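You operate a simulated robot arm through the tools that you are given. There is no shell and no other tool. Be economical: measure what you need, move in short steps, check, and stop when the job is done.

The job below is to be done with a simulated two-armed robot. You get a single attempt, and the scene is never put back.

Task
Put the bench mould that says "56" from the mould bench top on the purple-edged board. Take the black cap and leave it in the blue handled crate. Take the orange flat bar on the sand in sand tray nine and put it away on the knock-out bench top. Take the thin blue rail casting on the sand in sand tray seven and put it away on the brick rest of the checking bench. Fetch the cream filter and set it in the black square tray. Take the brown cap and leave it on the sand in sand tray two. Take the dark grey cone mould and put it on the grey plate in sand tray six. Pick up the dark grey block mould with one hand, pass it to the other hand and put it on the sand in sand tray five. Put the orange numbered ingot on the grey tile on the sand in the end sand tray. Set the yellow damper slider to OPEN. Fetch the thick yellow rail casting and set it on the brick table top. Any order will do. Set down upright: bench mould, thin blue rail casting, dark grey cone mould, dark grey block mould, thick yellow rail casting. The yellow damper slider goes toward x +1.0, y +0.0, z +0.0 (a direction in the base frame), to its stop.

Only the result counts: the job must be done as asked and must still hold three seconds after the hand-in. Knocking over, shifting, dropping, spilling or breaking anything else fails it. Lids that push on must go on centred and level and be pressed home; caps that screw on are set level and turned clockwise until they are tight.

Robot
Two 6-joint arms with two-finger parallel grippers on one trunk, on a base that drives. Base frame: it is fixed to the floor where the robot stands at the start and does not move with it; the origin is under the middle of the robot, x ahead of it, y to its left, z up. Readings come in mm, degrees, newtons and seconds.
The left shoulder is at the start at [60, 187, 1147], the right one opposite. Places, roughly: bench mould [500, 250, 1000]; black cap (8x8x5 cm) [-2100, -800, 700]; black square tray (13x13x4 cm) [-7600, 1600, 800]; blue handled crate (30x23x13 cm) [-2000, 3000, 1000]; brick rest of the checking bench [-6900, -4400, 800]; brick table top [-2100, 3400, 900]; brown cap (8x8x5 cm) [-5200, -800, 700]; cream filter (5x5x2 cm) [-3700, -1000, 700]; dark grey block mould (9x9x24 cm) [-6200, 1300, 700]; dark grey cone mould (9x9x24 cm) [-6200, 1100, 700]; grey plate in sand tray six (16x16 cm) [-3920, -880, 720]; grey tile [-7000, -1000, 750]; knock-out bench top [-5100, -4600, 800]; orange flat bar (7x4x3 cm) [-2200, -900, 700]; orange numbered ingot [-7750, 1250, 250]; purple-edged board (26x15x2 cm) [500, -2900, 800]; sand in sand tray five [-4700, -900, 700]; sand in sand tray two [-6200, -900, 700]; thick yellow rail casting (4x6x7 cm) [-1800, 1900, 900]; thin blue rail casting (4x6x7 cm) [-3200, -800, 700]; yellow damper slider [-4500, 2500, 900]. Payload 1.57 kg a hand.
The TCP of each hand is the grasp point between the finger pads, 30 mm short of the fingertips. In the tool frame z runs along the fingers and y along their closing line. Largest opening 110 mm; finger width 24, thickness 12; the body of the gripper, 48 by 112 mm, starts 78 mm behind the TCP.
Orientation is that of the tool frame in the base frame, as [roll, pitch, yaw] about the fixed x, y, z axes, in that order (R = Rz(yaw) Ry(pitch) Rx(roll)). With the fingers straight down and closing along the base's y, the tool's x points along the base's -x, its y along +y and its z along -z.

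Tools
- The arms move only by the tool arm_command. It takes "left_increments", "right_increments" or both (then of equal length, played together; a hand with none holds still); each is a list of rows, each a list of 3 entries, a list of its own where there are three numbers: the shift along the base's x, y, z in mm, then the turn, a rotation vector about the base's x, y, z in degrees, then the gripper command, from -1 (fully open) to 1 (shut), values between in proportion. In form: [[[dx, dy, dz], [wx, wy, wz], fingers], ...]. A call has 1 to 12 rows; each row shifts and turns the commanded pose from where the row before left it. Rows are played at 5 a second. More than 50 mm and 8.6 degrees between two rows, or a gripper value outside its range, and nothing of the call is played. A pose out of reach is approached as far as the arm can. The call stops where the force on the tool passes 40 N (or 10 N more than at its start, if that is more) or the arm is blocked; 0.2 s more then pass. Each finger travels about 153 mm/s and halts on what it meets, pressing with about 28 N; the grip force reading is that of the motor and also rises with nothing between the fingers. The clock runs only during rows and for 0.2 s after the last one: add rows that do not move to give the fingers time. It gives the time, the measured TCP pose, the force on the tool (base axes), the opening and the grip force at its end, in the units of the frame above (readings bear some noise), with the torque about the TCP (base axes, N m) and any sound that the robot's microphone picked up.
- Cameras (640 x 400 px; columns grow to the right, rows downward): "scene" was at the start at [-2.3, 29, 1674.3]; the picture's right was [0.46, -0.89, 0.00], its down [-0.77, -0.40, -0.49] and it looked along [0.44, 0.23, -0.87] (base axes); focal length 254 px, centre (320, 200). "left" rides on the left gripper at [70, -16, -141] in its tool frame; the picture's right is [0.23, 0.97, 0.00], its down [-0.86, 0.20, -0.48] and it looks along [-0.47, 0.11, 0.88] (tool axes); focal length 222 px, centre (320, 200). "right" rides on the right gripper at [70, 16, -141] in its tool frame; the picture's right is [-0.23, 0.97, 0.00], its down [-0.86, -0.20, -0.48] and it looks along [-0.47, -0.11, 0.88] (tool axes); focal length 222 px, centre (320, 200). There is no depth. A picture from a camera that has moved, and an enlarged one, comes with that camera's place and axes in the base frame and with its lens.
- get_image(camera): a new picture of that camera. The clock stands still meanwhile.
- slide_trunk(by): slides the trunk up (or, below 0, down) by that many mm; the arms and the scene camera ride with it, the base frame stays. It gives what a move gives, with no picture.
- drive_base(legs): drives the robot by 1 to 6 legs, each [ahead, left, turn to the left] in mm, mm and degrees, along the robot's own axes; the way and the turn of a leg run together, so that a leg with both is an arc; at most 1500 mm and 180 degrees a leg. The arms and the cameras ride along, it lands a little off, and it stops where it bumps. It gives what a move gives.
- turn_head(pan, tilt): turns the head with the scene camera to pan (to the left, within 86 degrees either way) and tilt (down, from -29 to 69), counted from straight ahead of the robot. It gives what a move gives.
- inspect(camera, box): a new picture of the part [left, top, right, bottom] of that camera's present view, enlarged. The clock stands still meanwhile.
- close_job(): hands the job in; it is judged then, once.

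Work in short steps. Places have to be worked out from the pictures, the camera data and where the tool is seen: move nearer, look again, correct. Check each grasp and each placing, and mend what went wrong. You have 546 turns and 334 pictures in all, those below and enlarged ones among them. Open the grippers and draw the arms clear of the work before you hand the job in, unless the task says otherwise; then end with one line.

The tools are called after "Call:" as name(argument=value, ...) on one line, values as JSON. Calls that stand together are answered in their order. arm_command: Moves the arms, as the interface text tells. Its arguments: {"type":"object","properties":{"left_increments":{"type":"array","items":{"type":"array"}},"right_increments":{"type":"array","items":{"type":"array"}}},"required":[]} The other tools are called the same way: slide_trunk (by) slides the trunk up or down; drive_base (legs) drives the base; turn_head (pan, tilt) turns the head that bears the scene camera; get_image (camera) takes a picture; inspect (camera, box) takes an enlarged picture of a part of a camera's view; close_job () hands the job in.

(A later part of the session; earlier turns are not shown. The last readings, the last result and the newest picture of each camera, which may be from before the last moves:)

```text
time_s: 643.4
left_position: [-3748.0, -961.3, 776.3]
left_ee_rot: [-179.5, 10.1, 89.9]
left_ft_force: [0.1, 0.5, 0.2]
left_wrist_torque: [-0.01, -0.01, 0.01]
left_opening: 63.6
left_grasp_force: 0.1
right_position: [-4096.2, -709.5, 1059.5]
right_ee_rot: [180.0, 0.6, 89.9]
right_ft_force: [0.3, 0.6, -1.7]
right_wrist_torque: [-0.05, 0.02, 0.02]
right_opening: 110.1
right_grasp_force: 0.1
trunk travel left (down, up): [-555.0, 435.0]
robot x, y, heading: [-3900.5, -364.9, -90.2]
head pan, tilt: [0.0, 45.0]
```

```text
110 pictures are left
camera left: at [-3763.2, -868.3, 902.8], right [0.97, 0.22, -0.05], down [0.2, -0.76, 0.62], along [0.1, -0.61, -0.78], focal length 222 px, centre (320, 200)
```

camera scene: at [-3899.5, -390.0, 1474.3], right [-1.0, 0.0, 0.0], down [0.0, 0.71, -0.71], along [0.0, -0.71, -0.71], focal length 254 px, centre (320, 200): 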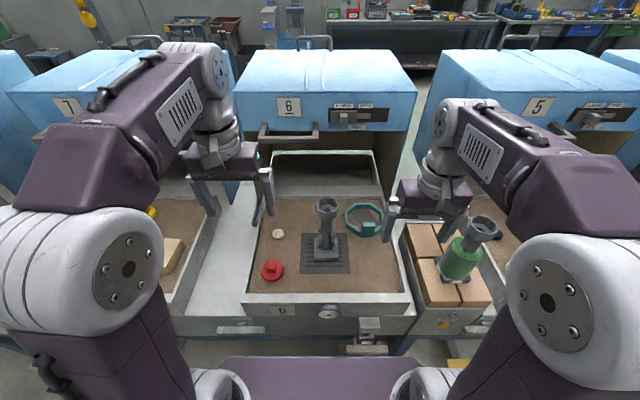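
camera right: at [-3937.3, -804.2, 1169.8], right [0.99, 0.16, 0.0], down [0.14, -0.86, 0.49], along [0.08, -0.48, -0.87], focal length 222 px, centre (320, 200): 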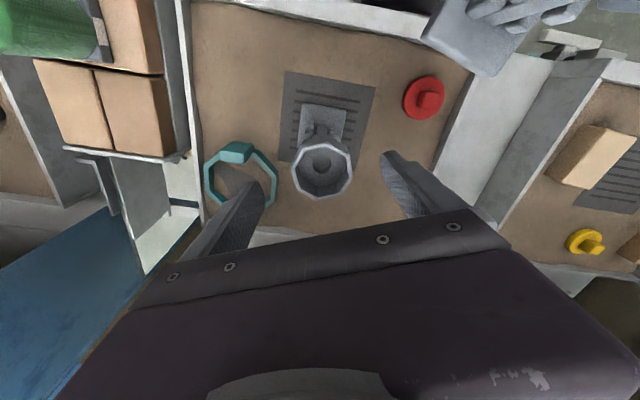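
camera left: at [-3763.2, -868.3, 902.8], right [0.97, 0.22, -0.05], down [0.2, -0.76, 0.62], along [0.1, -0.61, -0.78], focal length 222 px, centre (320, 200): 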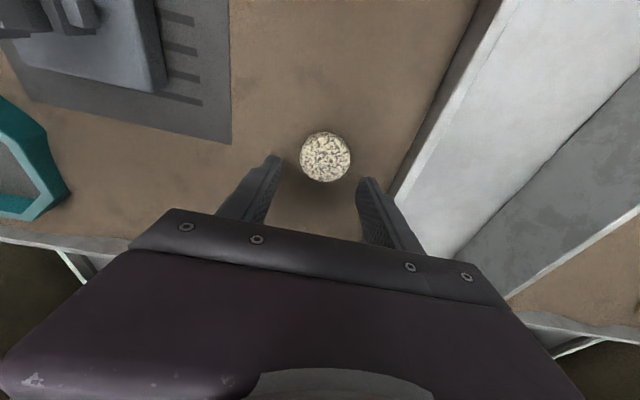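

Centred. I descend in small steps toward z ≈ 733, watching for sand contact.

Call:
arm_command(left_increments=[[[1, -2, -20], [0, 0, 0], -0.16], [[0, 0, -12], [0, 0, 0], -0.16], [[0, 0, -6], [0, 0, 0], -0.16], [[0, 0, -4], [0, 0, 0], -0.16], [[0, 0, 0], [0, 0, 0], -0.16]])

Call:
get_image(camera="left")

```text
time_s: 644.3
left_position: [-3746.9, -962.6, 746.0]
left_ee_rot: [-179.7, 10.8, 89.9]
left_ft_force: [0.7, 13.0, 24.7]
left_wrist_torque: [0.6, -0.8, 0.45]
left_opening: 63.9
left_grasp_force: 0.0
right_position: [-4097.3, -705.9, 1060.7]
right_ee_rot: [-180.0, 0.9, 90.0]
right_ft_force: [0.4, 0.3, 0.6]
right_wrist_torque: [-0.04, 0.01, 0.02]
right_opening: 110.1
right_grasp_force: 0.0
trunk travel left (down, up): [-555.0, 435.0]
robot x, y, heading: [-3897.2, -367.4, -89.9]
head pan, tilt: [0.0, 45.0]
stopped in row 4 (left hand): the force on the tool passed its limit (the readings are from after the stop); the commanded pose is now the measured one
```

```text
109 pictures are left
camera left: at [-3762.4, -868.3, 872.3], right [0.97, 0.22, -0.05], down [0.2, -0.75, 0.63], along [0.1, -0.62, -0.78], focal length 222 px, centre (320, 200)
```

left: 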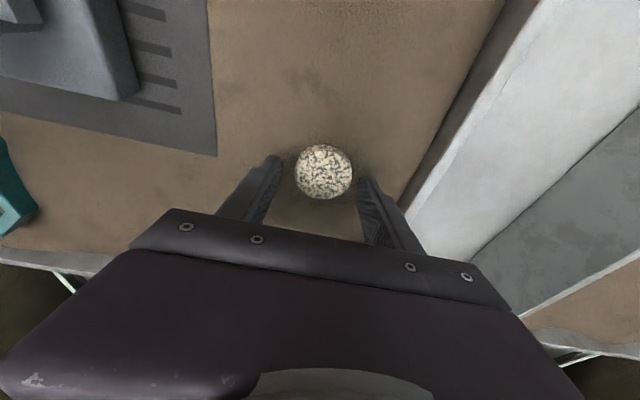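

The tips rest on the sand (z ≈ 715). The disc's centre is ~12 mm nearer; I lift 3 mm, shift +12 y, then close.

Call:
arm_command(left_increments=[[[0, 0, 4], [0, 0, 0], -0.16], [[1, 12, 0], [0, 0, 0], -0.16], [[0, 0, -1], [0, 0, 0], -0.16], [[0, 0, 0], [0, 0, 0], 0.1], [[0, 0, 0], [0, 0, 0], 1], [[0, 0, 0], [0, 0, 0], 1], [[0, 0, 0], [0, 0, 0], 1]])

Call:
get_image(camera="left")

```text
time_s: 645.9
left_position: [-3745.7, -953.0, 746.7]
left_ee_rot: [-179.7, 10.5, 89.9]
left_ft_force: [5.5, 4.3, 18.5]
left_wrist_torque: [0.18, -0.59, 0.11]
left_opening: 41.7
left_grasp_force: 28.1
right_position: [-4096.1, -707.8, 1060.5]
right_ee_rot: [-180.0, 0.7, 89.8]
right_ft_force: [0.2, 0.3, -0.4]
right_wrist_torque: [0.0, -0.02, -0.02]
right_opening: 110.0
right_grasp_force: 0.0
trunk travel left (down, up): [-555.0, 435.0]
robot x, y, heading: [-3898.0, -365.0, -90.0]
head pan, tilt: [0.0, 45.0]
```

```text
108 pictures are left
camera left: at [-3761.3, -858.1, 872.6], right [0.97, 0.22, -0.05], down [0.2, -0.75, 0.63], along [0.1, -0.62, -0.78], focal length 222 px, centre (320, 200)
```

left: 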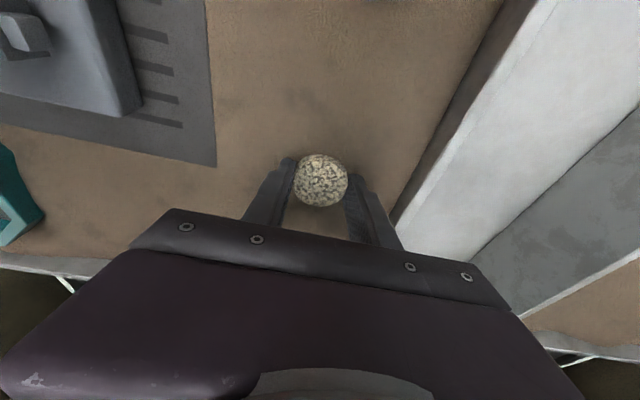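

Gripped at 42 mm. I lift gently and check.

Call:
arm_command(left_increments=[[[0, 0, 10], [0, 0, 0], 1], [[0, 0, 30], [0, 0, 0], 1], [[0, 0, 40], [0, 0, 0], 1], [[0, 0, 0], [0, 0, 0], 1]])

Call:
get_image(camera="left")

```text
time_s: 646.9
left_position: [-3744.5, -955.0, 825.5]
left_ee_rot: [-179.6, 10.5, 90.0]
left_ft_force: [1.0, -0.4, -0.4]
left_wrist_torque: [0.03, 0.04, 0.03]
left_opening: 41.4
left_grasp_force: 27.5
right_position: [-4095.5, -711.6, 1059.2]
right_ee_rot: [-180.0, 0.7, 89.8]
right_ft_force: [1.1, 0.0, 0.7]
right_wrist_torque: [0.02, -0.01, 0.04]
right_opening: 110.0
right_grasp_force: 0.1
trunk travel left (down, up): [-555.0, 435.0]
robot x, y, heading: [-3897.3, -366.5, -90.2]
head pan, tilt: [0.0, 45.0]
```

```text
107 pictures are left
camera left: at [-3761.1, -860.6, 951.3], right [0.97, 0.22, -0.05], down [0.2, -0.75, 0.63], along [0.1, -0.62, -0.78], focal length 222 px, centre (320, 200)
```

left: 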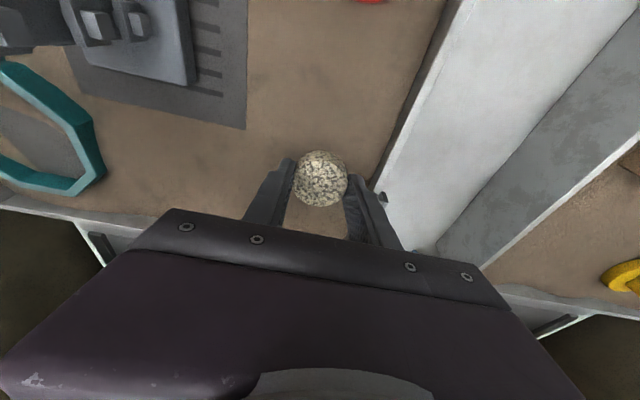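

The filter is held. I raise, level and draw the hand back, then go for the brown cap.

Call:
arm_command(left_increments=[[[0, 10, 45], [0, 0, 0], 1], [[0, 20, 40], [0, 0, 0], 1], [[0, 40, 20], [5, 0, 0], 1], [[0, 45, 0], [5.4, 0, 0], 1], [[0, 45, 0], [0, 0, 0], 1], [[0, 45, 0], [0, 0, 0], 1], [[0, 30, 0], [0, 0, 0], 1]])

Call:
drive_base(legs=[[-350, 0, 0], [0, -1180, 0], [345, 0, 0]])

Call:
get_image(camera="scene")

```text
time_s: 648.5
left_position: [-3744.8, -719.3, 931.1]
left_ee_rot: [-179.6, 0.2, 89.8]
left_ft_force: [-0.5, -0.1, -1.3]
left_wrist_torque: [0.02, 0.01, 0.01]
left_opening: 41.5
left_grasp_force: 28.0
right_position: [-4096.0, -709.3, 1060.1]
right_ee_rot: [-180.0, 0.5, 89.8]
right_ft_force: [0.4, -0.1, -0.7]
right_wrist_torque: [-0.02, -0.01, 0.03]
right_opening: 110.0
right_grasp_force: 0.2
trunk travel left (down, up): [-555.0, 435.0]
robot x, y, heading: [-3897.6, -369.0, -90.3]
head pan, tilt: [0.0, 45.0]
```

```text
time_s: 658.2
left_position: [-4915.0, -721.6, 929.9]
left_ee_rot: [-179.6, 0.3, 91.0]
left_ft_force: [-0.8, -0.5, 0.3]
left_wrist_torque: [0.04, 0.0, -0.01]
left_opening: 41.2
left_grasp_force: 27.9
right_position: [-5266.5, -718.2, 1060.0]
right_ee_rot: [180.0, 0.6, 91.1]
right_ft_force: [1.3, 0.2, -0.9]
right_wrist_torque: [-0.03, 0.0, -0.01]
right_opening: 110.0
right_grasp_force: 0.0
trunk travel left (down, up): [-555.0, 435.0]
robot x, y, heading: [-5074.2, -370.1, -88.8]
head pan, tilt: [0.0, 45.0]
```

```text
106 pictures are left
camera scene: at [-5075.8, -394.2, 1474.3], right [-1.0, -0.02, 0.0], down [-0.01, 0.71, -0.71], along [0.01, -0.71, -0.71], focal length 254 px, centre (320, 200)
```

scene: 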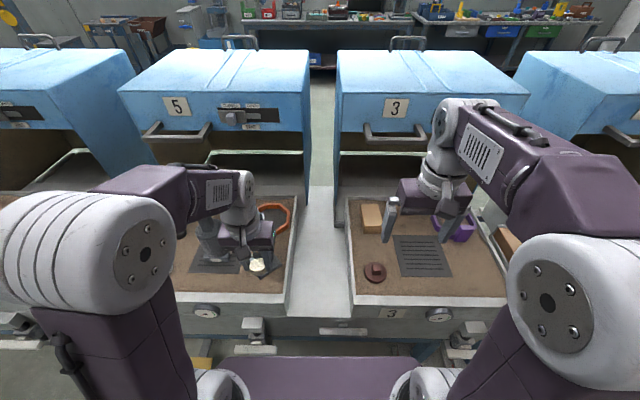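

The brown cap is at about (-5248, -815). I lower the right hand over it and look with its camera.

Call:
arm_command(right_increments=[[[5, -20, -45], [0, 0, -1], 0.1], [[5, -20, -45], [0, 0, 0], 0.1], [[5, -20, -45], [0, 0, 0], 0.1], [[3, -20, -45], [0, 0, 0], 0.1], [[0, -10, -40], [0, 0, 0], 0.1], [[0, 0, 0], [0, 0, 0], 0.1]])

Call:
get_image(camera="right")

```text
time_s: 659.6
left_position: [-4915.0, -720.4, 930.0]
left_ee_rot: [-179.6, 0.2, 90.9]
left_ft_force: [0.2, 0.5, -0.7]
left_wrist_torque: [-0.01, 0.0, -0.02]
left_opening: 41.4
left_grasp_force: 27.6
right_position: [-5247.4, -808.5, 839.6]
right_ee_rot: [180.0, 0.6, 90.1]
right_ft_force: [-0.2, 0.8, 0.5]
right_wrist_torque: [-0.01, -0.01, 0.01]
right_opening: 49.2
right_grasp_force: 0.0
trunk travel left (down, up): [-555.0, 435.0]
robot x, y, heading: [-5075.8, -369.8, -89.0]
head pan, tilt: [0.0, 45.0]
```

```text
105 pictures are left
camera right: at [-5231.4, -737.0, 979.9], right [0.97, -0.23, 0.0], down [-0.2, -0.85, 0.49], along [-0.11, -0.48, -0.87], focal length 222 px, centre (320, 200)
```

right: 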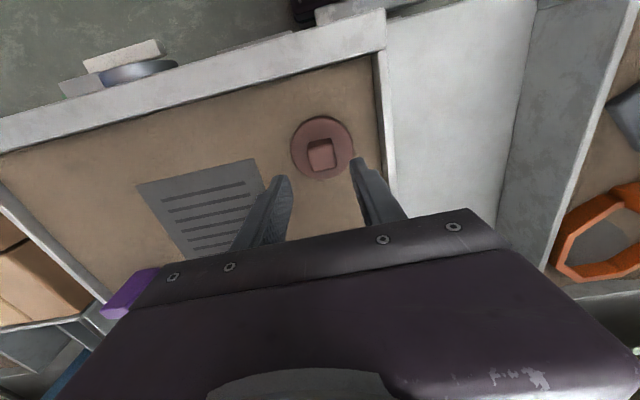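

Well aligned with the knob. I descend to ≈ 768 in steps.

Call:
arm_command(right_increments=[[[0, -1, -35], [0, 0, 0], 0.1], [[0, 0, -25], [0, 0, 0], 0.1], [[0, 0, -8], [0, 0, 0], 0.1], [[0, 0, -3], [0, 0, 0], 0.1], [[0, 0, 0], [0, 0, 0], 0.1]])

Call:
inspect(camera="right", box=[220, 90, 420, 260])

```text
time_s: 660.8
left_position: [-4914.9, -722.1, 930.9]
left_ee_rot: [-179.6, 0.1, 91.0]
left_ft_force: [0.0, 0.2, 0.3]
left_wrist_torque: [-0.05, 0.0, 0.01]
left_opening: 41.5
left_grasp_force: 28.0
right_position: [-5249.1, -809.3, 768.7]
right_ee_rot: [179.9, 0.6, 90.2]
right_ft_force: [-0.2, 0.0, 0.2]
right_wrist_torque: [0.01, -0.02, -0.03]
right_opening: 49.6
right_grasp_force: 0.0
trunk travel left (down, up): [-555.0, 435.0]
robot x, y, heading: [-5077.7, -370.7, -89.0]
head pan, tilt: [0.0, 45.0]
```

```text
2.35 times, centred on (320, 175) of right
camera zoom: at [-5231.6, -738.5, 908.2], right [0.97, -0.23, 0.0], down [-0.2, -0.85, 0.49], along [-0.11, -0.48, -0.87], focal length 523 px, centre (320, 259)
```

zoom: 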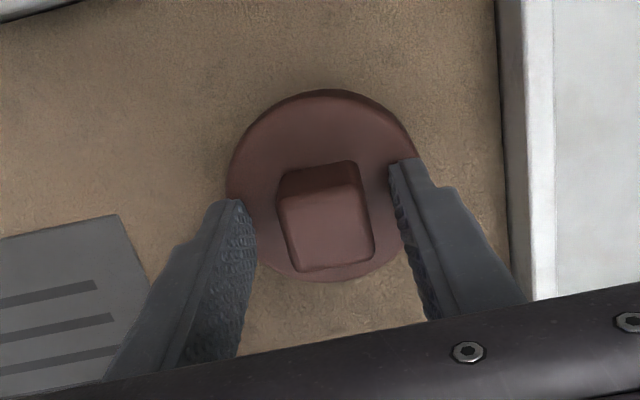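

The knob sits between the pads. I close and lift.

Call:
arm_command(right_increments=[[[0, 0, 0], [0, 0, 0], 0.4], [[0, 0, 0], [0, 0, 0], 1], [[0, 0, 0], [0, 0, 0], 1], [[0, 0, 15], [0, 0, 0], 1], [[0, 0, 40], [0, 0, 0], 1], [[0, 0, 45], [0, 0, 0], 1], [[0, 0, 45], [0, 0, 0], 1], [[0, 0, 0], [0, 0, 0], 1]])

Call:
get_image(camera="right")

```text
time_s: 662.6
left_position: [-4914.4, -721.5, 929.7]
left_ee_rot: [-179.6, 0.1, 90.9]
left_ft_force: [0.0, 0.1, 0.3]
left_wrist_torque: [0.03, 0.02, -0.02]
left_opening: 41.1
left_grasp_force: 28.0
right_position: [-5249.2, -810.9, 914.6]
right_ee_rot: [180.0, 0.6, 90.1]
right_ft_force: [0.0, -0.2, -1.5]
right_wrist_torque: [0.02, 0.03, 0.01]
right_opening: 27.2
right_grasp_force: 28.0
trunk travel left (down, up): [-555.0, 435.0]
robot x, y, heading: [-5076.3, -368.9, -89.0]
head pan, tilt: [0.0, 45.0]
```

```text
103 pictures are left
camera right: at [-5233.0, -739.1, 1054.2], right [0.97, -0.23, 0.0], down [-0.2, -0.85, 0.49], along [-0.11, -0.47, -0.87], focal length 222 px, centre (320, 200)
```

right: 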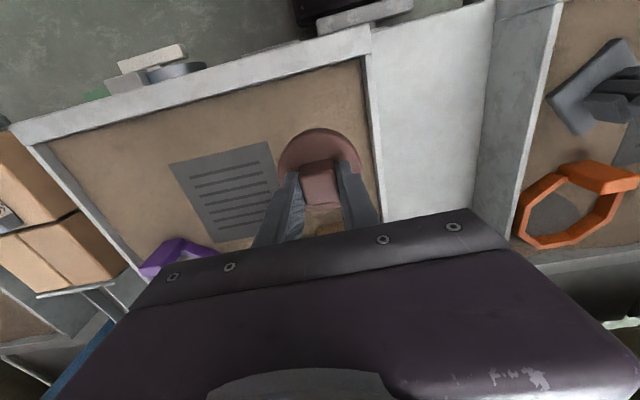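

Brown cap held. I draw the hand back, back off, and go to tray two.

Call:
arm_command(right_increments=[[[0, 45, 0], [0, 0, 0], 1], [[0, 45, 0], [0, 0, 0], 1]])

Call:
drive_base(legs=[[-350, 0, -1], [0, -960, 0]])

Call:
get_image(camera="scene")

```text
time_s: 663.2
left_position: [-4914.5, -720.9, 930.9]
left_ee_rot: [-179.5, 0.3, 91.0]
left_ft_force: [0.5, -0.8, -0.3]
left_wrist_torque: [-0.01, 0.04, 0.01]
left_opening: 41.1
left_grasp_force: 27.6
right_position: [-5247.7, -719.4, 914.2]
right_ee_rot: [180.0, 0.8, 90.0]
right_ft_force: [0.3, -0.2, -0.7]
right_wrist_torque: [0.0, -0.03, 0.0]
right_opening: 27.3
right_grasp_force: 27.9
trunk travel left (down, up): [-555.0, 435.0]
robot x, y, heading: [-5076.1, -369.0, -88.8]
head pan, tilt: [0.0, 45.0]
```

```text
time_s: 670.1
left_position: [-5889.0, -376.2, 930.6]
left_ee_rot: [-179.7, 0.3, 90.1]
left_ft_force: [0.4, -1.1, -0.6]
left_wrist_torque: [0.01, -0.01, 0.0]
left_opening: 41.7
left_grasp_force: 28.0
right_position: [-6224.1, -369.1, 913.6]
right_ee_rot: [180.0, 0.5, 89.2]
right_ft_force: [-0.7, 0.7, 0.4]
right_wrist_torque: [0.01, 0.02, -0.02]
right_opening: 27.0
right_grasp_force: 28.2
trunk travel left (down, up): [-555.0, 435.0]
robot x, y, heading: [-6044.2, -21.9, -90.1]
head pan, tilt: [0.0, 45.0]
```

```text
102 pictures are left
camera scene: at [-6045.6, -45.8, 1474.3], right [-1.0, 0.0, 0.0], down [0.0, 0.71, -0.71], along [0.0, -0.71, -0.71], focal length 254 px, centre (320, 200)
```

scene: 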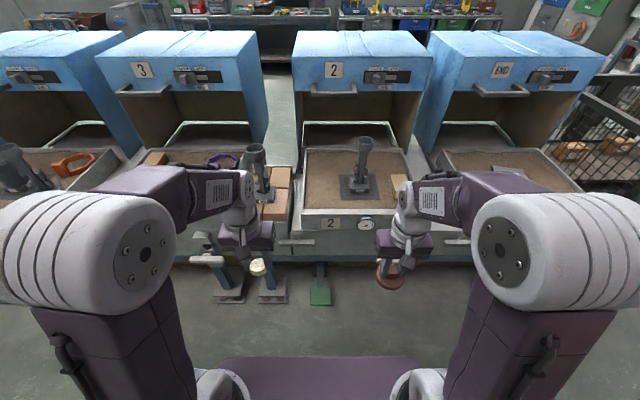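

Tray two ("2") is ahead; I zoom to find free sand.

Call:
inspect(camera="scene", box=[285, 125, 425, 235])

```text
3.64 times, centred on (355, 180) of scene
camera zoom: at [-6045.6, -45.8, 1474.3], right [-1.0, 0.0, 0.0], down [0.0, 0.71, -0.71], along [0.0, -0.71, -0.71], focal length 925 px, centre (193, 273)
```

zoom: 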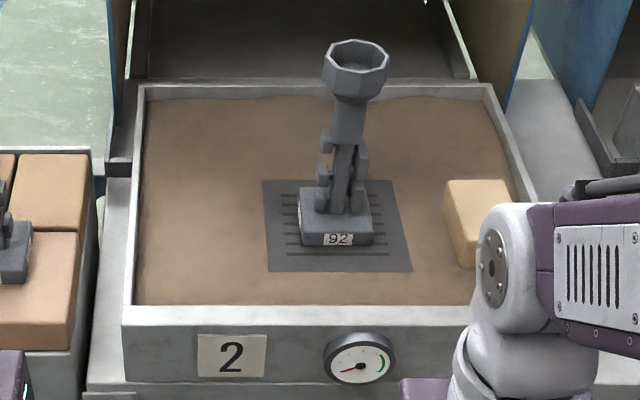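

The left part of the sand, about (-6055, -850), is free. I drive up and carry the cap there.

Call:
drive_base(legs=[[345, 0, 0]])

Call:
arm_command(right_increments=[[[45, 0, 0], [0, 0, 0], 1], [[45, 0, 0], [0, 0, 0], 1], [[40, -20, 0], [0, 0, 0], 1], [[35, -30, 0], [0, 0, 0], 1], [[0, -45, 0], [0, 0, 0], 1], [[0, -40, 0], [0, 0, 0], 1], [[0, 0, -40], [0, 0, 0], 1], [[0, 0, 0], [0, 0, 0], 1]])

Call:
get_image(camera="scene")

Call:
get_image(camera="right")

```text
time_s: 672.4
left_position: [-5889.4, -720.4, 931.3]
left_ee_rot: [-179.5, 0.0, 90.1]
left_ft_force: [-0.2, -0.7, -0.3]
left_wrist_torque: [0.03, 0.0, 0.0]
left_opening: 41.4
left_grasp_force: 27.7
right_position: [-6221.8, -713.6, 914.0]
right_ee_rot: [180.0, 0.5, 89.3]
right_ft_force: [-0.1, 0.8, -0.6]
right_wrist_torque: [0.02, 0.01, 0.01]
right_opening: 27.0
right_grasp_force: 28.0
trunk travel left (down, up): [-555.0, 435.0]
robot x, y, heading: [-6043.2, -367.2, -89.8]
head pan, tilt: [0.0, 45.0]
```

```text
time_s: 674.2
left_position: [-5888.6, -720.0, 930.7]
left_ee_rot: [-179.5, 0.2, 90.1]
left_ft_force: [-0.3, 0.0, -0.2]
left_wrist_torque: [0.02, 0.03, 0.01]
left_opening: 41.5
left_grasp_force: 28.2
right_position: [-6057.4, -847.9, 873.8]
right_ee_rot: [179.9, 0.6, 89.2]
right_ft_force: [-0.1, 0.3, -0.9]
right_wrist_torque: [0.01, -0.01, -0.01]
right_opening: 26.9
right_grasp_force: 27.9
trunk travel left (down, up): [-555.0, 435.0]
robot x, y, heading: [-6043.0, -366.9, -90.0]
head pan, tilt: [0.0, 45.0]
```

```text
100 pictures are left
camera scene: at [-6044.7, -390.6, 1474.3], right [-1.0, 0.0, 0.0], down [0.0, 0.71, -0.71], along [0.0, -0.71, -0.71], focal length 254 px, centre (320, 200)
```

scene: 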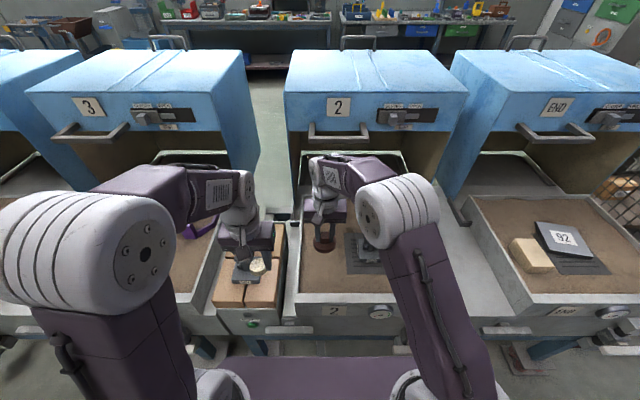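

```text
99 pictures are left
camera right: at [-6039.3, -776.4, 1013.1], right [0.97, -0.24, 0.0], down [-0.21, -0.85, 0.49], along [-0.12, -0.47, -0.87], focal length 222 px, centre (320, 200)
```

right: 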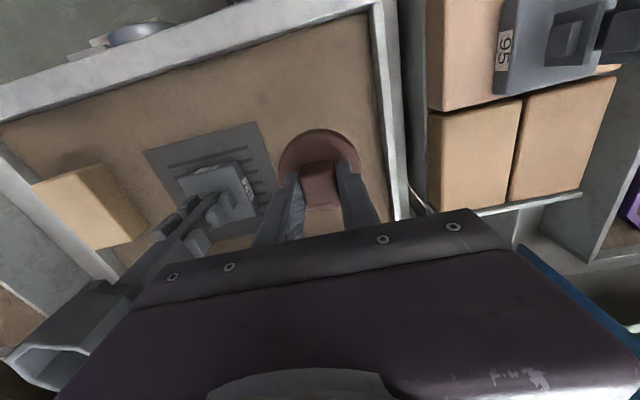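

Clear sand below. (The left hand is close to the mould "95" on the boxes but not touching; I'll back straight out later.) I lower the cap.

Call:
arm_command(right_increments=[[[0, 0, -45], [0, 0, 0], 1], [[0, 0, -40], [0, 0, 0], 1], [[0, 0, -10], [0, 0, 0], 1], [[0, 0, -4], [0, 0, 0], 1], [[0, 0, -3], [0, 0, 0], 1], [[0, 0, 0], [0, 0, 0], 1]])

```text
time_s: 675.6
left_position: [-5889.1, -721.4, 930.4]
left_ee_rot: [-179.6, 0.2, 90.0]
left_ft_force: [-0.1, 0.0, 0.3]
left_wrist_torque: [0.03, -0.03, 0.01]
left_opening: 41.6
left_grasp_force: 28.2
right_position: [-6057.1, -849.7, 771.1]
right_ee_rot: [-179.9, 0.6, 89.2]
right_ft_force: [-1.5, 0.2, -0.3]
right_wrist_torque: [0.01, -0.01, 0.0]
right_opening: 27.1
right_grasp_force: 28.2
trunk travel left (down, up): [-555.0, 435.0]
robot x, y, heading: [-6041.7, -367.2, -90.0]
head pan, tilt: [0.0, 45.0]
```

Call:
arm_command(right_increments=[[[0, 0, -2], [0, 0, 0], 1], [[0, 0, -2], [0, 0, 0], 1], [[0, 0, -2], [0, 0, 0], 1], [[0, 0, 0], [0, 0, 0], 1]])

```text
time_s: 676.6
left_position: [-5889.7, -718.5, 932.5]
left_ee_rot: [-179.5, 0.3, 90.2]
left_ft_force: [-0.8, 0.0, -0.6]
left_wrist_torque: [0.01, 0.01, 0.01]
left_opening: 41.4
left_grasp_force: 28.2
right_position: [-6058.0, -849.4, 767.9]
right_ee_rot: [-180.0, 1.0, 89.1]
right_ft_force: [-2.3, -1.3, 22.8]
right_wrist_torque: [-0.04, 0.13, 0.02]
right_opening: 27.1
right_grasp_force: 27.6
trunk travel left (down, up): [-555.0, 435.0]
robot x, y, heading: [-6046.3, -366.9, -89.9]
head pan, tilt: [0.0, 45.0]
```

Firm contact. I ease up 1.5 mm, open, and lift away.

Call:
arm_command(right_increments=[[[0, 0, 2], [0, 0, 0], 1], [[0, 0, 0], [0, 0, 0], 0.4], [[0, 0, 0], [0, 0, 0], 0.1], [[0, 0, 0], [0, 0, 0], 0.1], [[0, 0, 30], [0, 0, 0], 0.1], [[0, 0, 45], [0, 0, 0], 0.1], [[0, 0, 45], [0, 0, 0], 0.1], [[0, 45, 0], [0, 0, 0], 0.1], [[0, 45, 0], [0, 0, 0], -1], [[0, 40, 0], [0, 0, 0], -1]])

Call:
get_image(camera="right")

```text
time_s: 678.8
left_position: [-5887.8, -720.5, 929.9]
left_ee_rot: [-179.6, 0.2, 90.1]
left_ft_force: [-0.8, -0.3, 0.1]
left_wrist_torque: [0.0, 0.0, 0.0]
left_opening: 41.3
left_grasp_force: 27.6
right_position: [-6056.5, -717.5, 888.7]
right_ee_rot: [-180.0, 0.7, 89.2]
right_ft_force: [0.5, -0.1, 0.0]
right_wrist_torque: [-0.01, -0.02, -0.01]
right_opening: 109.8
right_grasp_force: 0.0
trunk travel left (down, up): [-555.0, 435.0]
robot x, y, heading: [-6044.6, -367.1, -89.9]
head pan, tilt: [0.0, 45.0]
```

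```text
98 pictures are left
camera right: at [-6039.9, -646.1, 1027.6], right [0.97, -0.24, 0.0], down [-0.21, -0.85, 0.49], along [-0.12, -0.47, -0.87], focal length 222 px, centre (320, 200)
```

right: 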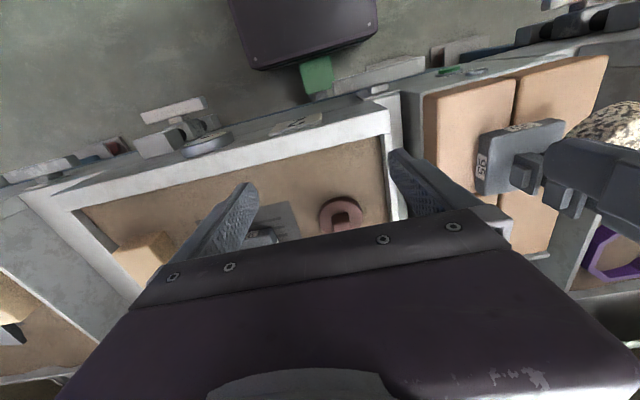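

The brown cap lies flat on tray two's sand. I back straight out, turn west, and look for the black square tray.

Call:
drive_base(legs=[[-450, 0, 0], [0, 0, -90], [400, 0, 0]])

Call:
turn_head(pan=-15, tilt=15)

Call:
get_image(camera="scene")

```text
time_s: 687.4
left_position: [-6801.6, -72.4, 931.0]
left_ee_rot: [-179.6, 0.1, -0.3]
left_ft_force: [-0.5, 0.2, -0.6]
left_wrist_torque: [0.02, 0.01, 0.01]
left_opening: 41.4
left_grasp_force: 28.1
right_position: [-6798.7, 96.0, 887.9]
right_ee_rot: [-179.9, 0.7, -1.1]
right_ft_force: [0.6, 0.3, -0.1]
right_wrist_torque: [0.0, -0.05, 0.0]
right_opening: 110.3
right_grasp_force: 0.1
trunk travel left (down, up): [-555.0, 435.0]
robot x, y, heading: [-6446.1, 80.1, 180.1]
head pan, tilt: [0.0, 45.0]
```

```text
time_s: 688.4
left_position: [-6801.3, -72.4, 930.4]
left_ee_rot: [-179.6, 0.2, -0.3]
left_ft_force: [0.3, 0.0, -0.1]
left_wrist_torque: [-0.01, -0.06, -0.04]
left_opening: 41.5
left_grasp_force: 27.7
right_position: [-6796.7, 96.8, 887.8]
right_ee_rot: [-180.0, 0.6, -1.2]
right_ft_force: [-0.1, 0.2, -0.2]
right_wrist_torque: [-0.03, 0.02, -0.02]
right_opening: 110.2
right_grasp_force: 0.1
trunk travel left (down, up): [-555.0, 435.0]
robot x, y, heading: [-6448.6, 80.9, 180.0]
head pan, tilt: [-15.0, 15.0]
```

```text
97 pictures are left
camera scene: at [-6478.1, 103.4, 1521.0], right [0.26, 0.96, 0.0], down [0.25, -0.07, -0.97], along [-0.93, 0.25, -0.26], focal length 254 px, centre (320, 200)
```

scene: 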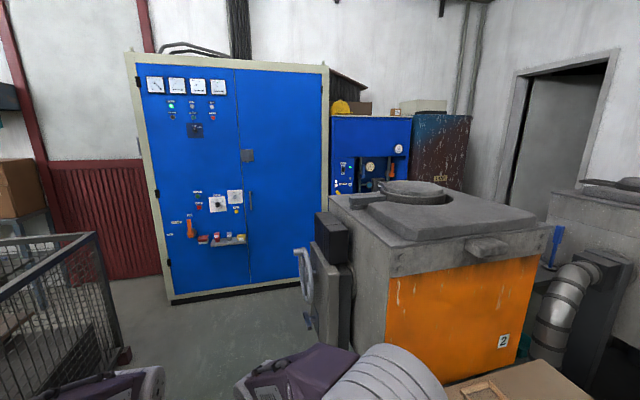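

The blue workstation stands behind the orange furnace. I drive on west and turn north to look there.

Call:
drive_base(legs=[[1000, 0, 0], [0, 0, -90]])

Call:
turn_head(pan=0, tilt=25)

Call:
get_image(camera="scene")

```text
time_s: 692.7
left_position: [-7688.2, -39.0, 905.0]
left_ee_rot: [-179.2, -2.2, -6.9]
left_ft_force: [-0.3, -0.2, -0.4]
left_wrist_torque: [0.03, 0.04, 0.01]
left_opening: 41.3
left_grasp_force: 28.1
right_position: [-7663.3, 133.1, 864.9]
right_ee_rot: [-179.7, -1.8, -8.3]
right_ft_force: [1.2, -0.2, 0.9]
right_wrist_torque: [0.03, 0.03, -0.02]
right_opening: 110.1
right_grasp_force: 0.0
trunk travel left (down, up): [-555.0, 435.0]
robot x, y, heading: [-7283.5, 76.9, 173.1]
head pan, tilt: [-15.0, 15.0]
stopped in leg 1: the robot was blocked; the commanded pose is now the measured one
```

```text
time_s: 693.5
left_position: [-7687.3, -39.4, 907.4]
left_ee_rot: [-179.1, -2.1, -6.9]
left_ft_force: [0.0, -1.1, 0.4]
left_wrist_torque: [-0.04, 0.01, -0.01]
left_opening: 41.6
left_grasp_force: 28.0
right_position: [-7662.6, 132.8, 867.4]
right_ee_rot: [-179.7, -1.8, -8.2]
right_ft_force: [-0.8, -0.5, -0.2]
right_wrist_torque: [0.0, 0.0, -0.03]
right_opening: 110.2
right_grasp_force: 0.0
trunk travel left (down, up): [-555.0, 435.0]
robot x, y, heading: [-7282.3, 75.6, 173.1]
head pan, tilt: [0.0, 25.0]
```

```text
96 pictures are left
camera scene: at [-7313.2, 64.1, 1504.7], right [0.12, 0.99, 0.01], down [0.42, -0.04, -0.91], along [-0.9, 0.11, -0.42], focal length 254 px, centre (320, 200)
```

scene: 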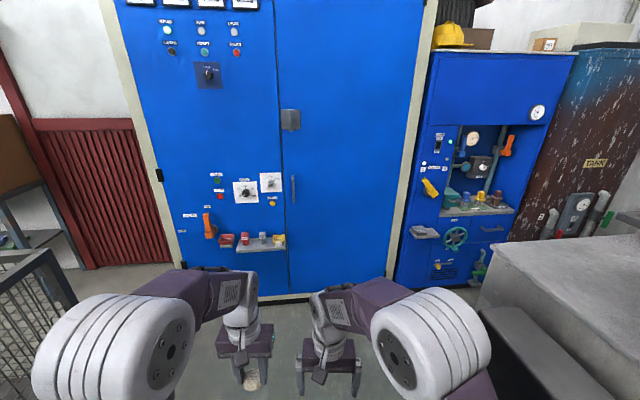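

I bumped the furnace's corner and turned a little. I back off at once and look at what I touched.

Call:
drive_base(legs=[[-250, 0, 0]])

Call:
turn_head(pan=-50, tilt=40)

Call:
get_image(camera="scene")

```text
time_s: 695.3
left_position: [-7439.8, -61.9, 907.7]
left_ee_rot: [-179.7, -2.2, -7.0]
left_ft_force: [-0.6, 0.3, -0.8]
left_wrist_torque: [-0.03, 0.0, 0.0]
left_opening: 41.4
left_grasp_force: 28.6
right_position: [-7413.0, 108.8, 866.4]
right_ee_rot: [179.8, -1.9, -8.4]
right_ft_force: [0.5, -0.5, 0.6]
right_wrist_torque: [0.02, -0.03, -0.02]
right_opening: 109.8
right_grasp_force: 0.1
trunk travel left (down, up): [-555.0, 435.0]
robot x, y, heading: [-7033.9, 45.3, 173.1]
head pan, tilt: [0.0, 25.0]
```

```text
time_s: 696.5
left_position: [-7439.5, -62.2, 908.3]
left_ee_rot: [-179.6, -2.2, -7.1]
left_ft_force: [1.4, 0.5, -0.5]
left_wrist_torque: [-0.03, 0.01, 0.0]
left_opening: 41.3
left_grasp_force: 27.9
right_position: [-7414.0, 109.2, 866.3]
right_ee_rot: [179.8, -1.9, -8.3]
right_ft_force: [0.4, 0.0, -0.4]
right_wrist_torque: [-0.03, 0.0, -0.05]
right_opening: 109.8
right_grasp_force: 0.1
trunk travel left (down, up): [-555.0, 435.0]
robot x, y, heading: [-7033.1, 40.8, 173.0]
head pan, tilt: [-50.0, 40.0]
```

```text
95 pictures are left
camera scene: at [-7021.2, 106.1, 1481.6], right [0.84, 0.54, 0.0], down [0.35, -0.54, -0.77], along [-0.42, 0.64, -0.64], focal length 254 px, centre (320, 200)
```

scene: 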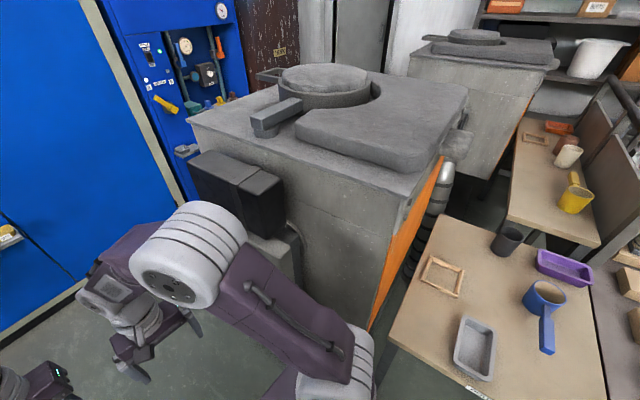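

The bumped part is the furnace's fixed motor. I straighten up, pass further south, and go round to the west side.

Call:
drive_base(legs=[[0, 0, 7], [0, 190, 0], [900, 0, 0]])

Call:
turn_head(pan=-60, tilt=30)

Call:
get_image(camera="scene")

```text
time_s: 703.0
left_position: [-8325.1, -302.8, 907.3]
left_ee_rot: [-179.5, -2.2, 0.1]
left_ft_force: [0.1, -0.2, 0.0]
left_wrist_torque: [-0.01, 0.01, 0.02]
left_opening: 41.6
left_grasp_force: 28.3
right_position: [-8321.6, -130.5, 865.6]
right_ee_rot: [179.9, -1.9, -1.2]
right_ft_force: [0.2, -0.1, -0.4]
right_wrist_torque: [0.0, -0.03, 0.01]
right_opening: 110.0
right_grasp_force: 0.1
trunk travel left (down, up): [-555.0, 435.0]
robot x, y, heading: [-7935.3, -149.9, -179.8]
head pan, tilt: [-50.0, 40.0]
```

```text
time_s: 703.7
left_position: [-8323.8, -303.1, 906.9]
left_ee_rot: [-179.6, -2.2, 0.1]
left_ft_force: [-0.3, -0.4, -0.6]
left_wrist_torque: [-0.01, 0.01, 0.01]
left_opening: 41.3
left_grasp_force: 28.2
right_position: [-8320.2, -130.0, 866.0]
right_ee_rot: [179.9, -2.0, -1.3]
right_ft_force: [0.1, 0.2, 0.3]
right_wrist_torque: [-0.01, 0.01, -0.01]
right_opening: 109.9
right_grasp_force: 0.0
trunk travel left (down, up): [-555.0, 435.0]
robot x, y, heading: [-7935.0, -149.2, -180.0]
head pan, tilt: [-60.0, 30.0]
```

```text
94 pictures are left
camera scene: at [-7921.2, -71.8, 1496.8], right [0.86, 0.5, 0.0], down [0.25, -0.43, -0.87], along [-0.43, 0.75, -0.5], focal length 254 px, centre (320, 200)
```

scene: 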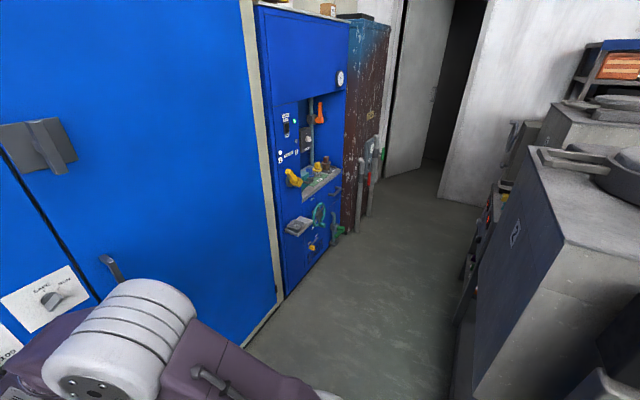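

The rack I need faces the corridor from x ≈ -7700. I pull the hands in, then turn the robot to face east before strafing north.

Call:
arm_command(left_increments=[[[40, 0, 10], [0, 2.2, 0], 1], [[40, 0, 10], [0, 0, 0], 1], [[30, 0, 10], [0, 0, 0], 1]], right_increments=[[[40, 20, 20], [0, 2, 0], -1], [[40, 30, 20], [0, 0, 1], -1], [[30, 30, 10], [0, 0, 0], -1]])

Call:
drive_base(legs=[[0, 0, -180], [-150, 0, 0]])

Call:
turn_head(pan=45, tilt=35)

Call:
get_image(camera="scene")

```text
refused: row 2 steps farther than a row can; nothing moved
```

```text
time_s: 712.3
left_position: [-7698.2, 12.7, 907.1]
left_ee_rot: [-179.6, -2.2, -178.1]
left_ft_force: [0.0, -1.1, 0.0]
left_wrist_torque: [0.01, -0.04, 0.05]
left_opening: 41.5
left_grasp_force: 28.0
right_position: [-7696.5, -159.2, 867.4]
right_ee_rot: [179.9, -1.8, -179.4]
right_ft_force: [0.1, 0.0, -0.1]
right_wrist_torque: [0.01, 0.0, 0.0]
right_opening: 110.1
right_grasp_force: 0.1
trunk travel left (down, up): [-555.0, 435.0]
robot x, y, heading: [-8083.2, -153.5, 1.8]
head pan, tilt: [-60.0, 30.0]
```

```text
time_s: 714.1
left_position: [-7699.1, 14.4, 907.7]
left_ee_rot: [-179.6, -2.2, -178.1]
left_ft_force: [-0.4, 1.0, -0.4]
left_wrist_torque: [0.02, 0.0, 0.01]
left_opening: 41.3
left_grasp_force: 28.0
right_position: [-7696.7, -159.3, 865.5]
right_ee_rot: [180.0, -1.9, -179.4]
right_ft_force: [0.1, 0.0, 0.1]
right_wrist_torque: [0.0, 0.01, -0.01]
right_opening: 109.8
right_grasp_force: 0.0
trunk travel left (down, up): [-555.0, 435.0]
robot x, y, heading: [-8081.1, -156.1, 1.9]
head pan, tilt: [45.0, 35.0]
```

```text
93 pictures are left
camera scene: at [-8083.5, -92.8, 1489.1], right [0.73, -0.68, 0.0], down [-0.39, -0.42, -0.82], along [0.56, 0.6, -0.57], focal length 254 px, centre (320, 200)
```

scene: 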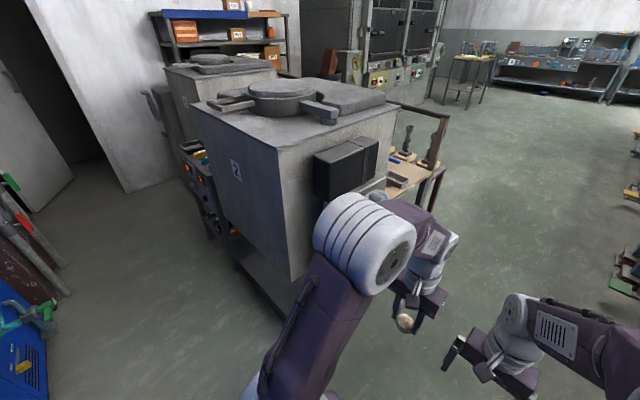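

(That arm row was too long again; nothing happened.) I pull both hands in with shorter rows, then strafe north along the corridor.

Call:
arm_command(left_increments=[[[-40, 0, 10], [0, 2.2, 0], 1], [[-40, 0, 10], [0, 0, 0], 1], [[-30, 0, 10], [0, 0, 0], 1]], right_increments=[[[-40, -20, 10], [0, 2, 0], -1], [[-40, -20, 10], [0, 0, 0], -1], [[-30, -20, 10], [0, 0, 0], -1]])

```text
time_s: 714.9
left_position: [-7810.4, 13.0, 938.5]
left_ee_rot: [-179.7, -4.4, -178.1]
left_ft_force: [-0.4, 0.0, -0.9]
left_wrist_torque: [0.02, -0.03, -0.03]
left_opening: 41.3
left_grasp_force: 28.6
right_position: [-7809.1, -221.2, 896.4]
right_ee_rot: [179.8, -3.9, -179.3]
right_ft_force: [-0.3, -0.5, -1.6]
right_wrist_torque: [-0.01, -0.05, 0.02]
right_opening: 109.8
right_grasp_force: 0.0
trunk travel left (down, up): [-555.0, 435.0]
robot x, y, heading: [-8080.1, -155.2, 1.8]
head pan, tilt: [45.0, 35.0]
```

The tilt correction had the wrong sign; I fix it and strafe north about 1000 mm.

Call:
arm_command(left_increments=[[[0, 0, 0], [0, -4.4, 0], 1], [[0, 0, 0], [0, 0, 0], 1]], right_increments=[[[0, 0, 0], [0, -3.9, 0], -1], [[0, 0, 0], [0, 0, 0], -1]])

Call:
drive_base(legs=[[0, 1000, -1.8]])

Call:
turn_head(pan=25, tilt=40)

Call:
get_image(camera="scene")

```text
time_s: 715.5
left_position: [-7807.3, 14.2, 936.5]
left_ee_rot: [-179.4, -0.1, -178.1]
left_ft_force: [-0.2, 0.2, -0.7]
left_wrist_torque: [-0.03, 0.03, 0.02]
left_opening: 41.3
left_grasp_force: 28.0
right_position: [-7805.1, -219.2, 895.7]
right_ee_rot: [179.8, 0.1, -179.2]
right_ft_force: [0.4, -0.1, -0.2]
right_wrist_torque: [0.0, 0.04, 0.0]
right_opening: 110.2
right_grasp_force: 0.0
trunk travel left (down, up): [-555.0, 435.0]
robot x, y, heading: [-8085.9, -154.0, 1.7]
head pan, tilt: [45.0, 35.0]
```

```text
time_s: 720.7
left_position: [-7821.8, 994.8, 937.8]
left_ee_rot: [-179.4, 0.0, -179.7]
left_ft_force: [-0.2, 0.5, -0.1]
left_wrist_torque: [-0.02, 0.0, 0.02]
left_opening: 41.7
left_grasp_force: 28.2
right_position: [-7826.5, 762.0, 895.5]
right_ee_rot: [179.9, 0.1, 178.9]
right_ft_force: [-1.0, -0.1, -0.2]
right_wrist_torque: [-0.04, -0.04, 0.02]
right_opening: 110.0
right_grasp_force: 0.1
trunk travel left (down, up): [-555.0, 435.0]
robot x, y, heading: [-8100.7, 838.5, 0.5]
head pan, tilt: [45.0, 35.0]
```

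```text
time_s: 721.5
left_position: [-7823.0, 993.2, 937.9]
left_ee_rot: [-179.5, 0.0, -179.8]
left_ft_force: [-0.1, -0.2, -0.8]
left_wrist_torque: [-0.03, 0.01, 0.02]
left_opening: 41.4
left_grasp_force: 27.5
right_position: [-7827.2, 762.2, 895.9]
right_ee_rot: [179.9, -0.1, 179.1]
right_ft_force: [0.1, 0.3, 0.3]
right_wrist_torque: [0.03, -0.01, 0.03]
right_opening: 110.1
right_grasp_force: 0.0
trunk travel left (down, up): [-555.0, 435.0]
robot x, y, heading: [-8101.7, 834.7, 0.4]
head pan, tilt: [25.0, 40.0]
```

```text
92 pictures are left
camera scene: at [-8086.4, 869.5, 1481.6], right [0.43, -0.9, 0.0], down [-0.58, -0.28, -0.77], along [0.69, 0.33, -0.64], focal length 254 px, centre (320, 200)
```

scene: 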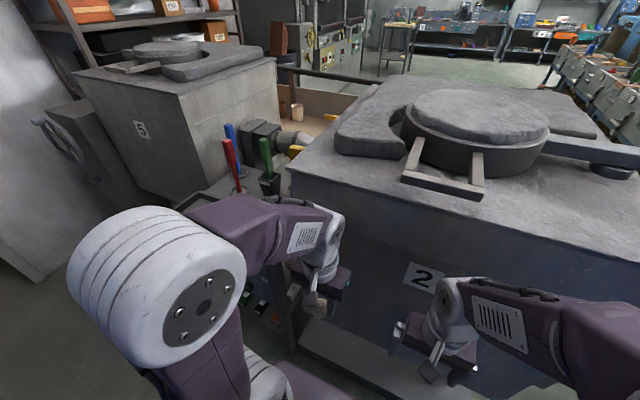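

The bench between furnaces "2" and "5" is the place. I strafe another 520 mm north and look.

Call:
drive_base(legs=[[0, 520, -0.4]])

Call:
turn_head(pan=15, tilt=50)

Call:
get_image(camera="scene")

Call:
get_image(camera="left")

```text
time_s: 724.5
left_position: [-7823.6, 1513.0, 937.5]
left_ee_rot: [-179.4, 0.0, 179.9]
left_ft_force: [0.8, -0.2, -0.4]
left_wrist_torque: [0.0, -0.01, 0.04]
left_opening: 41.2
left_grasp_force: 28.2
right_position: [-7830.0, 1282.4, 895.3]
right_ee_rot: [179.9, 0.1, 178.7]
right_ft_force: [0.0, 0.1, -0.1]
right_wrist_torque: [-0.02, 0.0, -0.02]
right_opening: 109.9
right_grasp_force: 0.1
trunk travel left (down, up): [-555.0, 435.0]
robot x, y, heading: [-8101.1, 1356.5, -0.3]
head pan, tilt: [25.0, 40.0]
```

```text
time_s: 725.3
left_position: [-7822.9, 1514.3, 937.0]
left_ee_rot: [-179.4, -0.1, -180.0]
left_ft_force: [-0.1, 0.7, -0.8]
left_wrist_torque: [0.01, 0.0, -0.02]
left_opening: 41.4
left_grasp_force: 27.5
right_position: [-7828.9, 1281.1, 896.0]
right_ee_rot: [179.9, 0.1, 178.7]
right_ft_force: [0.1, -0.4, 0.1]
right_wrist_torque: [0.03, 0.03, 0.0]
right_opening: 110.2
right_grasp_force: 0.0
trunk travel left (down, up): [-555.0, 435.0]
robot x, y, heading: [-8102.2, 1358.8, 0.1]
head pan, tilt: [15.0, 50.0]
```

```text
91 pictures are left
camera scene: at [-8090.2, 1374.8, 1467.4], right [0.26, -0.97, 0.0], down [-0.74, -0.2, -0.64], along [0.62, 0.17, -0.77], focal length 254 px, centre (320, 200)
```

scene: 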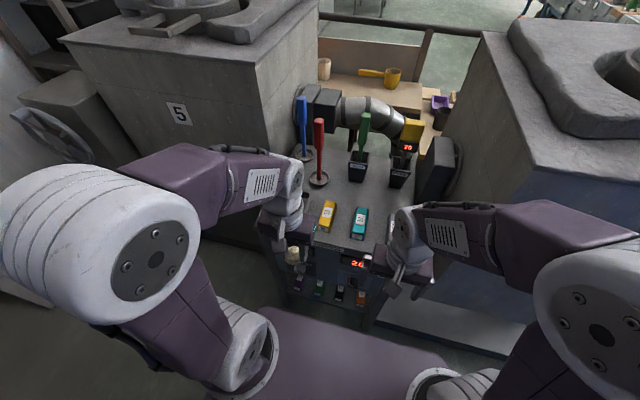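

```text
90 pictures are left
camera left: at [-7893.4, 1499.1, 1078.6], right [-0.23, 0.97, -0.01], down [0.86, 0.2, 0.48], along [0.47, 0.1, -0.88], focal length 222 px, centre (320, 200)
```

left: 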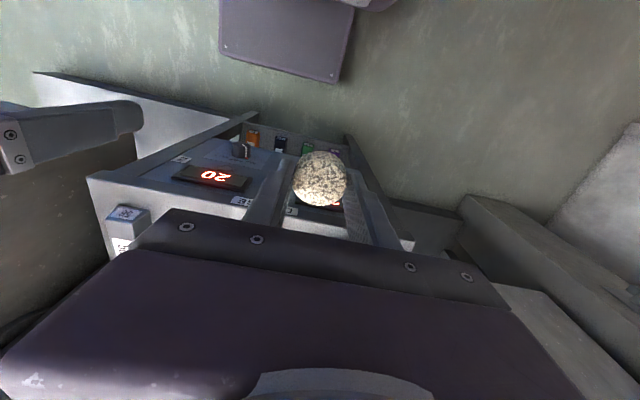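

I zoom in on the bench top and the lower shelf.

Call:
inspect(camera="scene", box=[250, 80, 450, 240])

Call:
inspect(camera="scene", box=[260, 220, 400, 330])

```text
2.50 times, centred on (350, 160) of scene
camera zoom: at [-8090.2, 1374.8, 1467.4], right [0.26, -0.97, 0.0], down [-0.74, -0.2, -0.64], along [0.62, 0.17, -0.77], focal length 636 px, centre (245, 300)
```

zoom: 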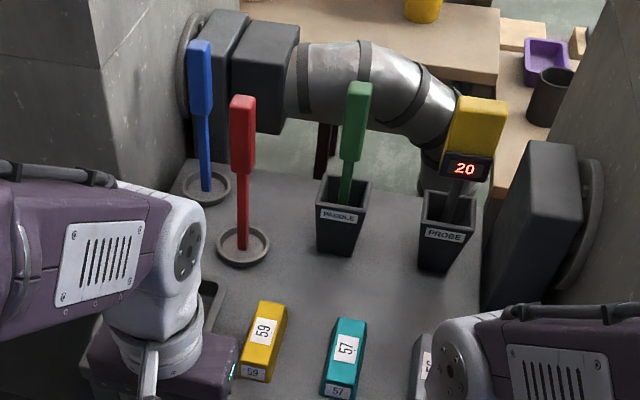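

```text
3.64 times, centred on (330, 275) of scene
camera zoom: at [-8090.2, 1374.8, 1467.4], right [0.26, -0.97, 0.0], down [-0.74, -0.2, -0.64], along [0.62, 0.17, -0.77], focal length 925 px, centre (284, -73)
```

zoom: 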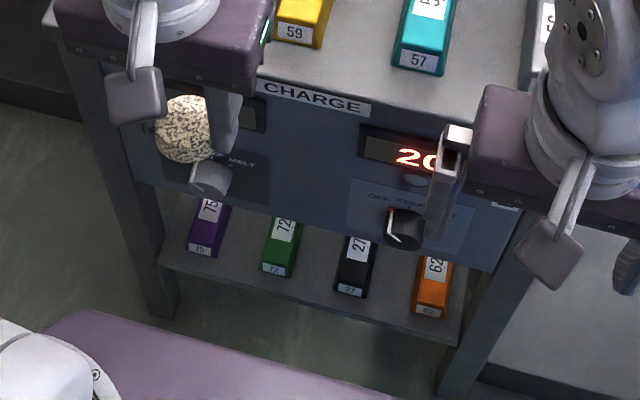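

The orange ingot "62" is on the lower shelf's right end. The black tray should be under the left arm, about (-7590, 1590); I move the left hand over that way and look.

Call:
arm_command(left_increments=[[[30, 25, 0], [0, 0, 0], 1], [[30, 25, 0], [0, 0, 0], 1], [[30, 25, 0], [0, 0, 0], 1], [[10, 0, 0], [0, 0, 0], 1]])

Call:
get_image(camera="left")

Call:
get_image(camera="scene")

```text
time_s: 726.3
left_position: [-7723.5, 1588.8, 938.1]
left_ee_rot: [-179.6, 0.0, 180.0]
left_ft_force: [0.3, -0.3, -0.5]
left_wrist_torque: [-0.01, 0.05, -0.02]
left_opening: 41.1
left_grasp_force: 27.8
right_position: [-7829.2, 1281.7, 895.1]
right_ee_rot: [179.9, 0.0, 178.7]
right_ft_force: [0.4, 0.4, 1.2]
right_wrist_torque: [0.01, 0.01, -0.01]
right_opening: 110.1
right_grasp_force: 0.1
trunk travel left (down, up): [-555.0, 435.0]
robot x, y, heading: [-8106.2, 1355.7, -0.3]
head pan, tilt: [15.0, 50.0]
```

```text
87 pictures are left
camera left: at [-7793.9, 1573.9, 1079.0], right [-0.23, 0.97, -0.01], down [0.86, 0.2, 0.48], along [0.47, 0.1, -0.88], focal length 222 px, centre (320, 200)
```

left: 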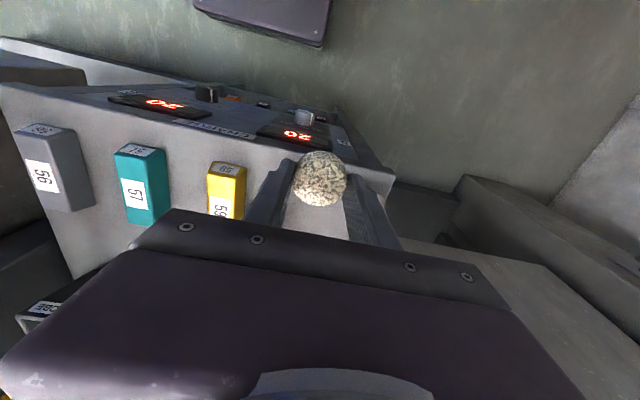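

```text
86 pictures are left
camera scene: at [-8090.3, 1374.3, 1467.4], right [0.26, -0.97, 0.0], down [-0.74, -0.2, -0.64], along [0.62, 0.17, -0.77], focal length 254 px, centre (320, 200)
```

scene: 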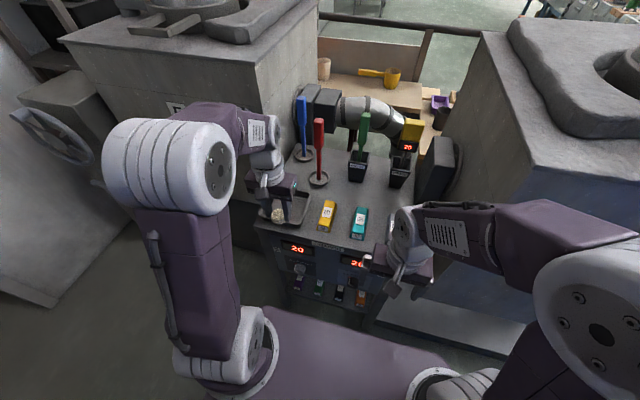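

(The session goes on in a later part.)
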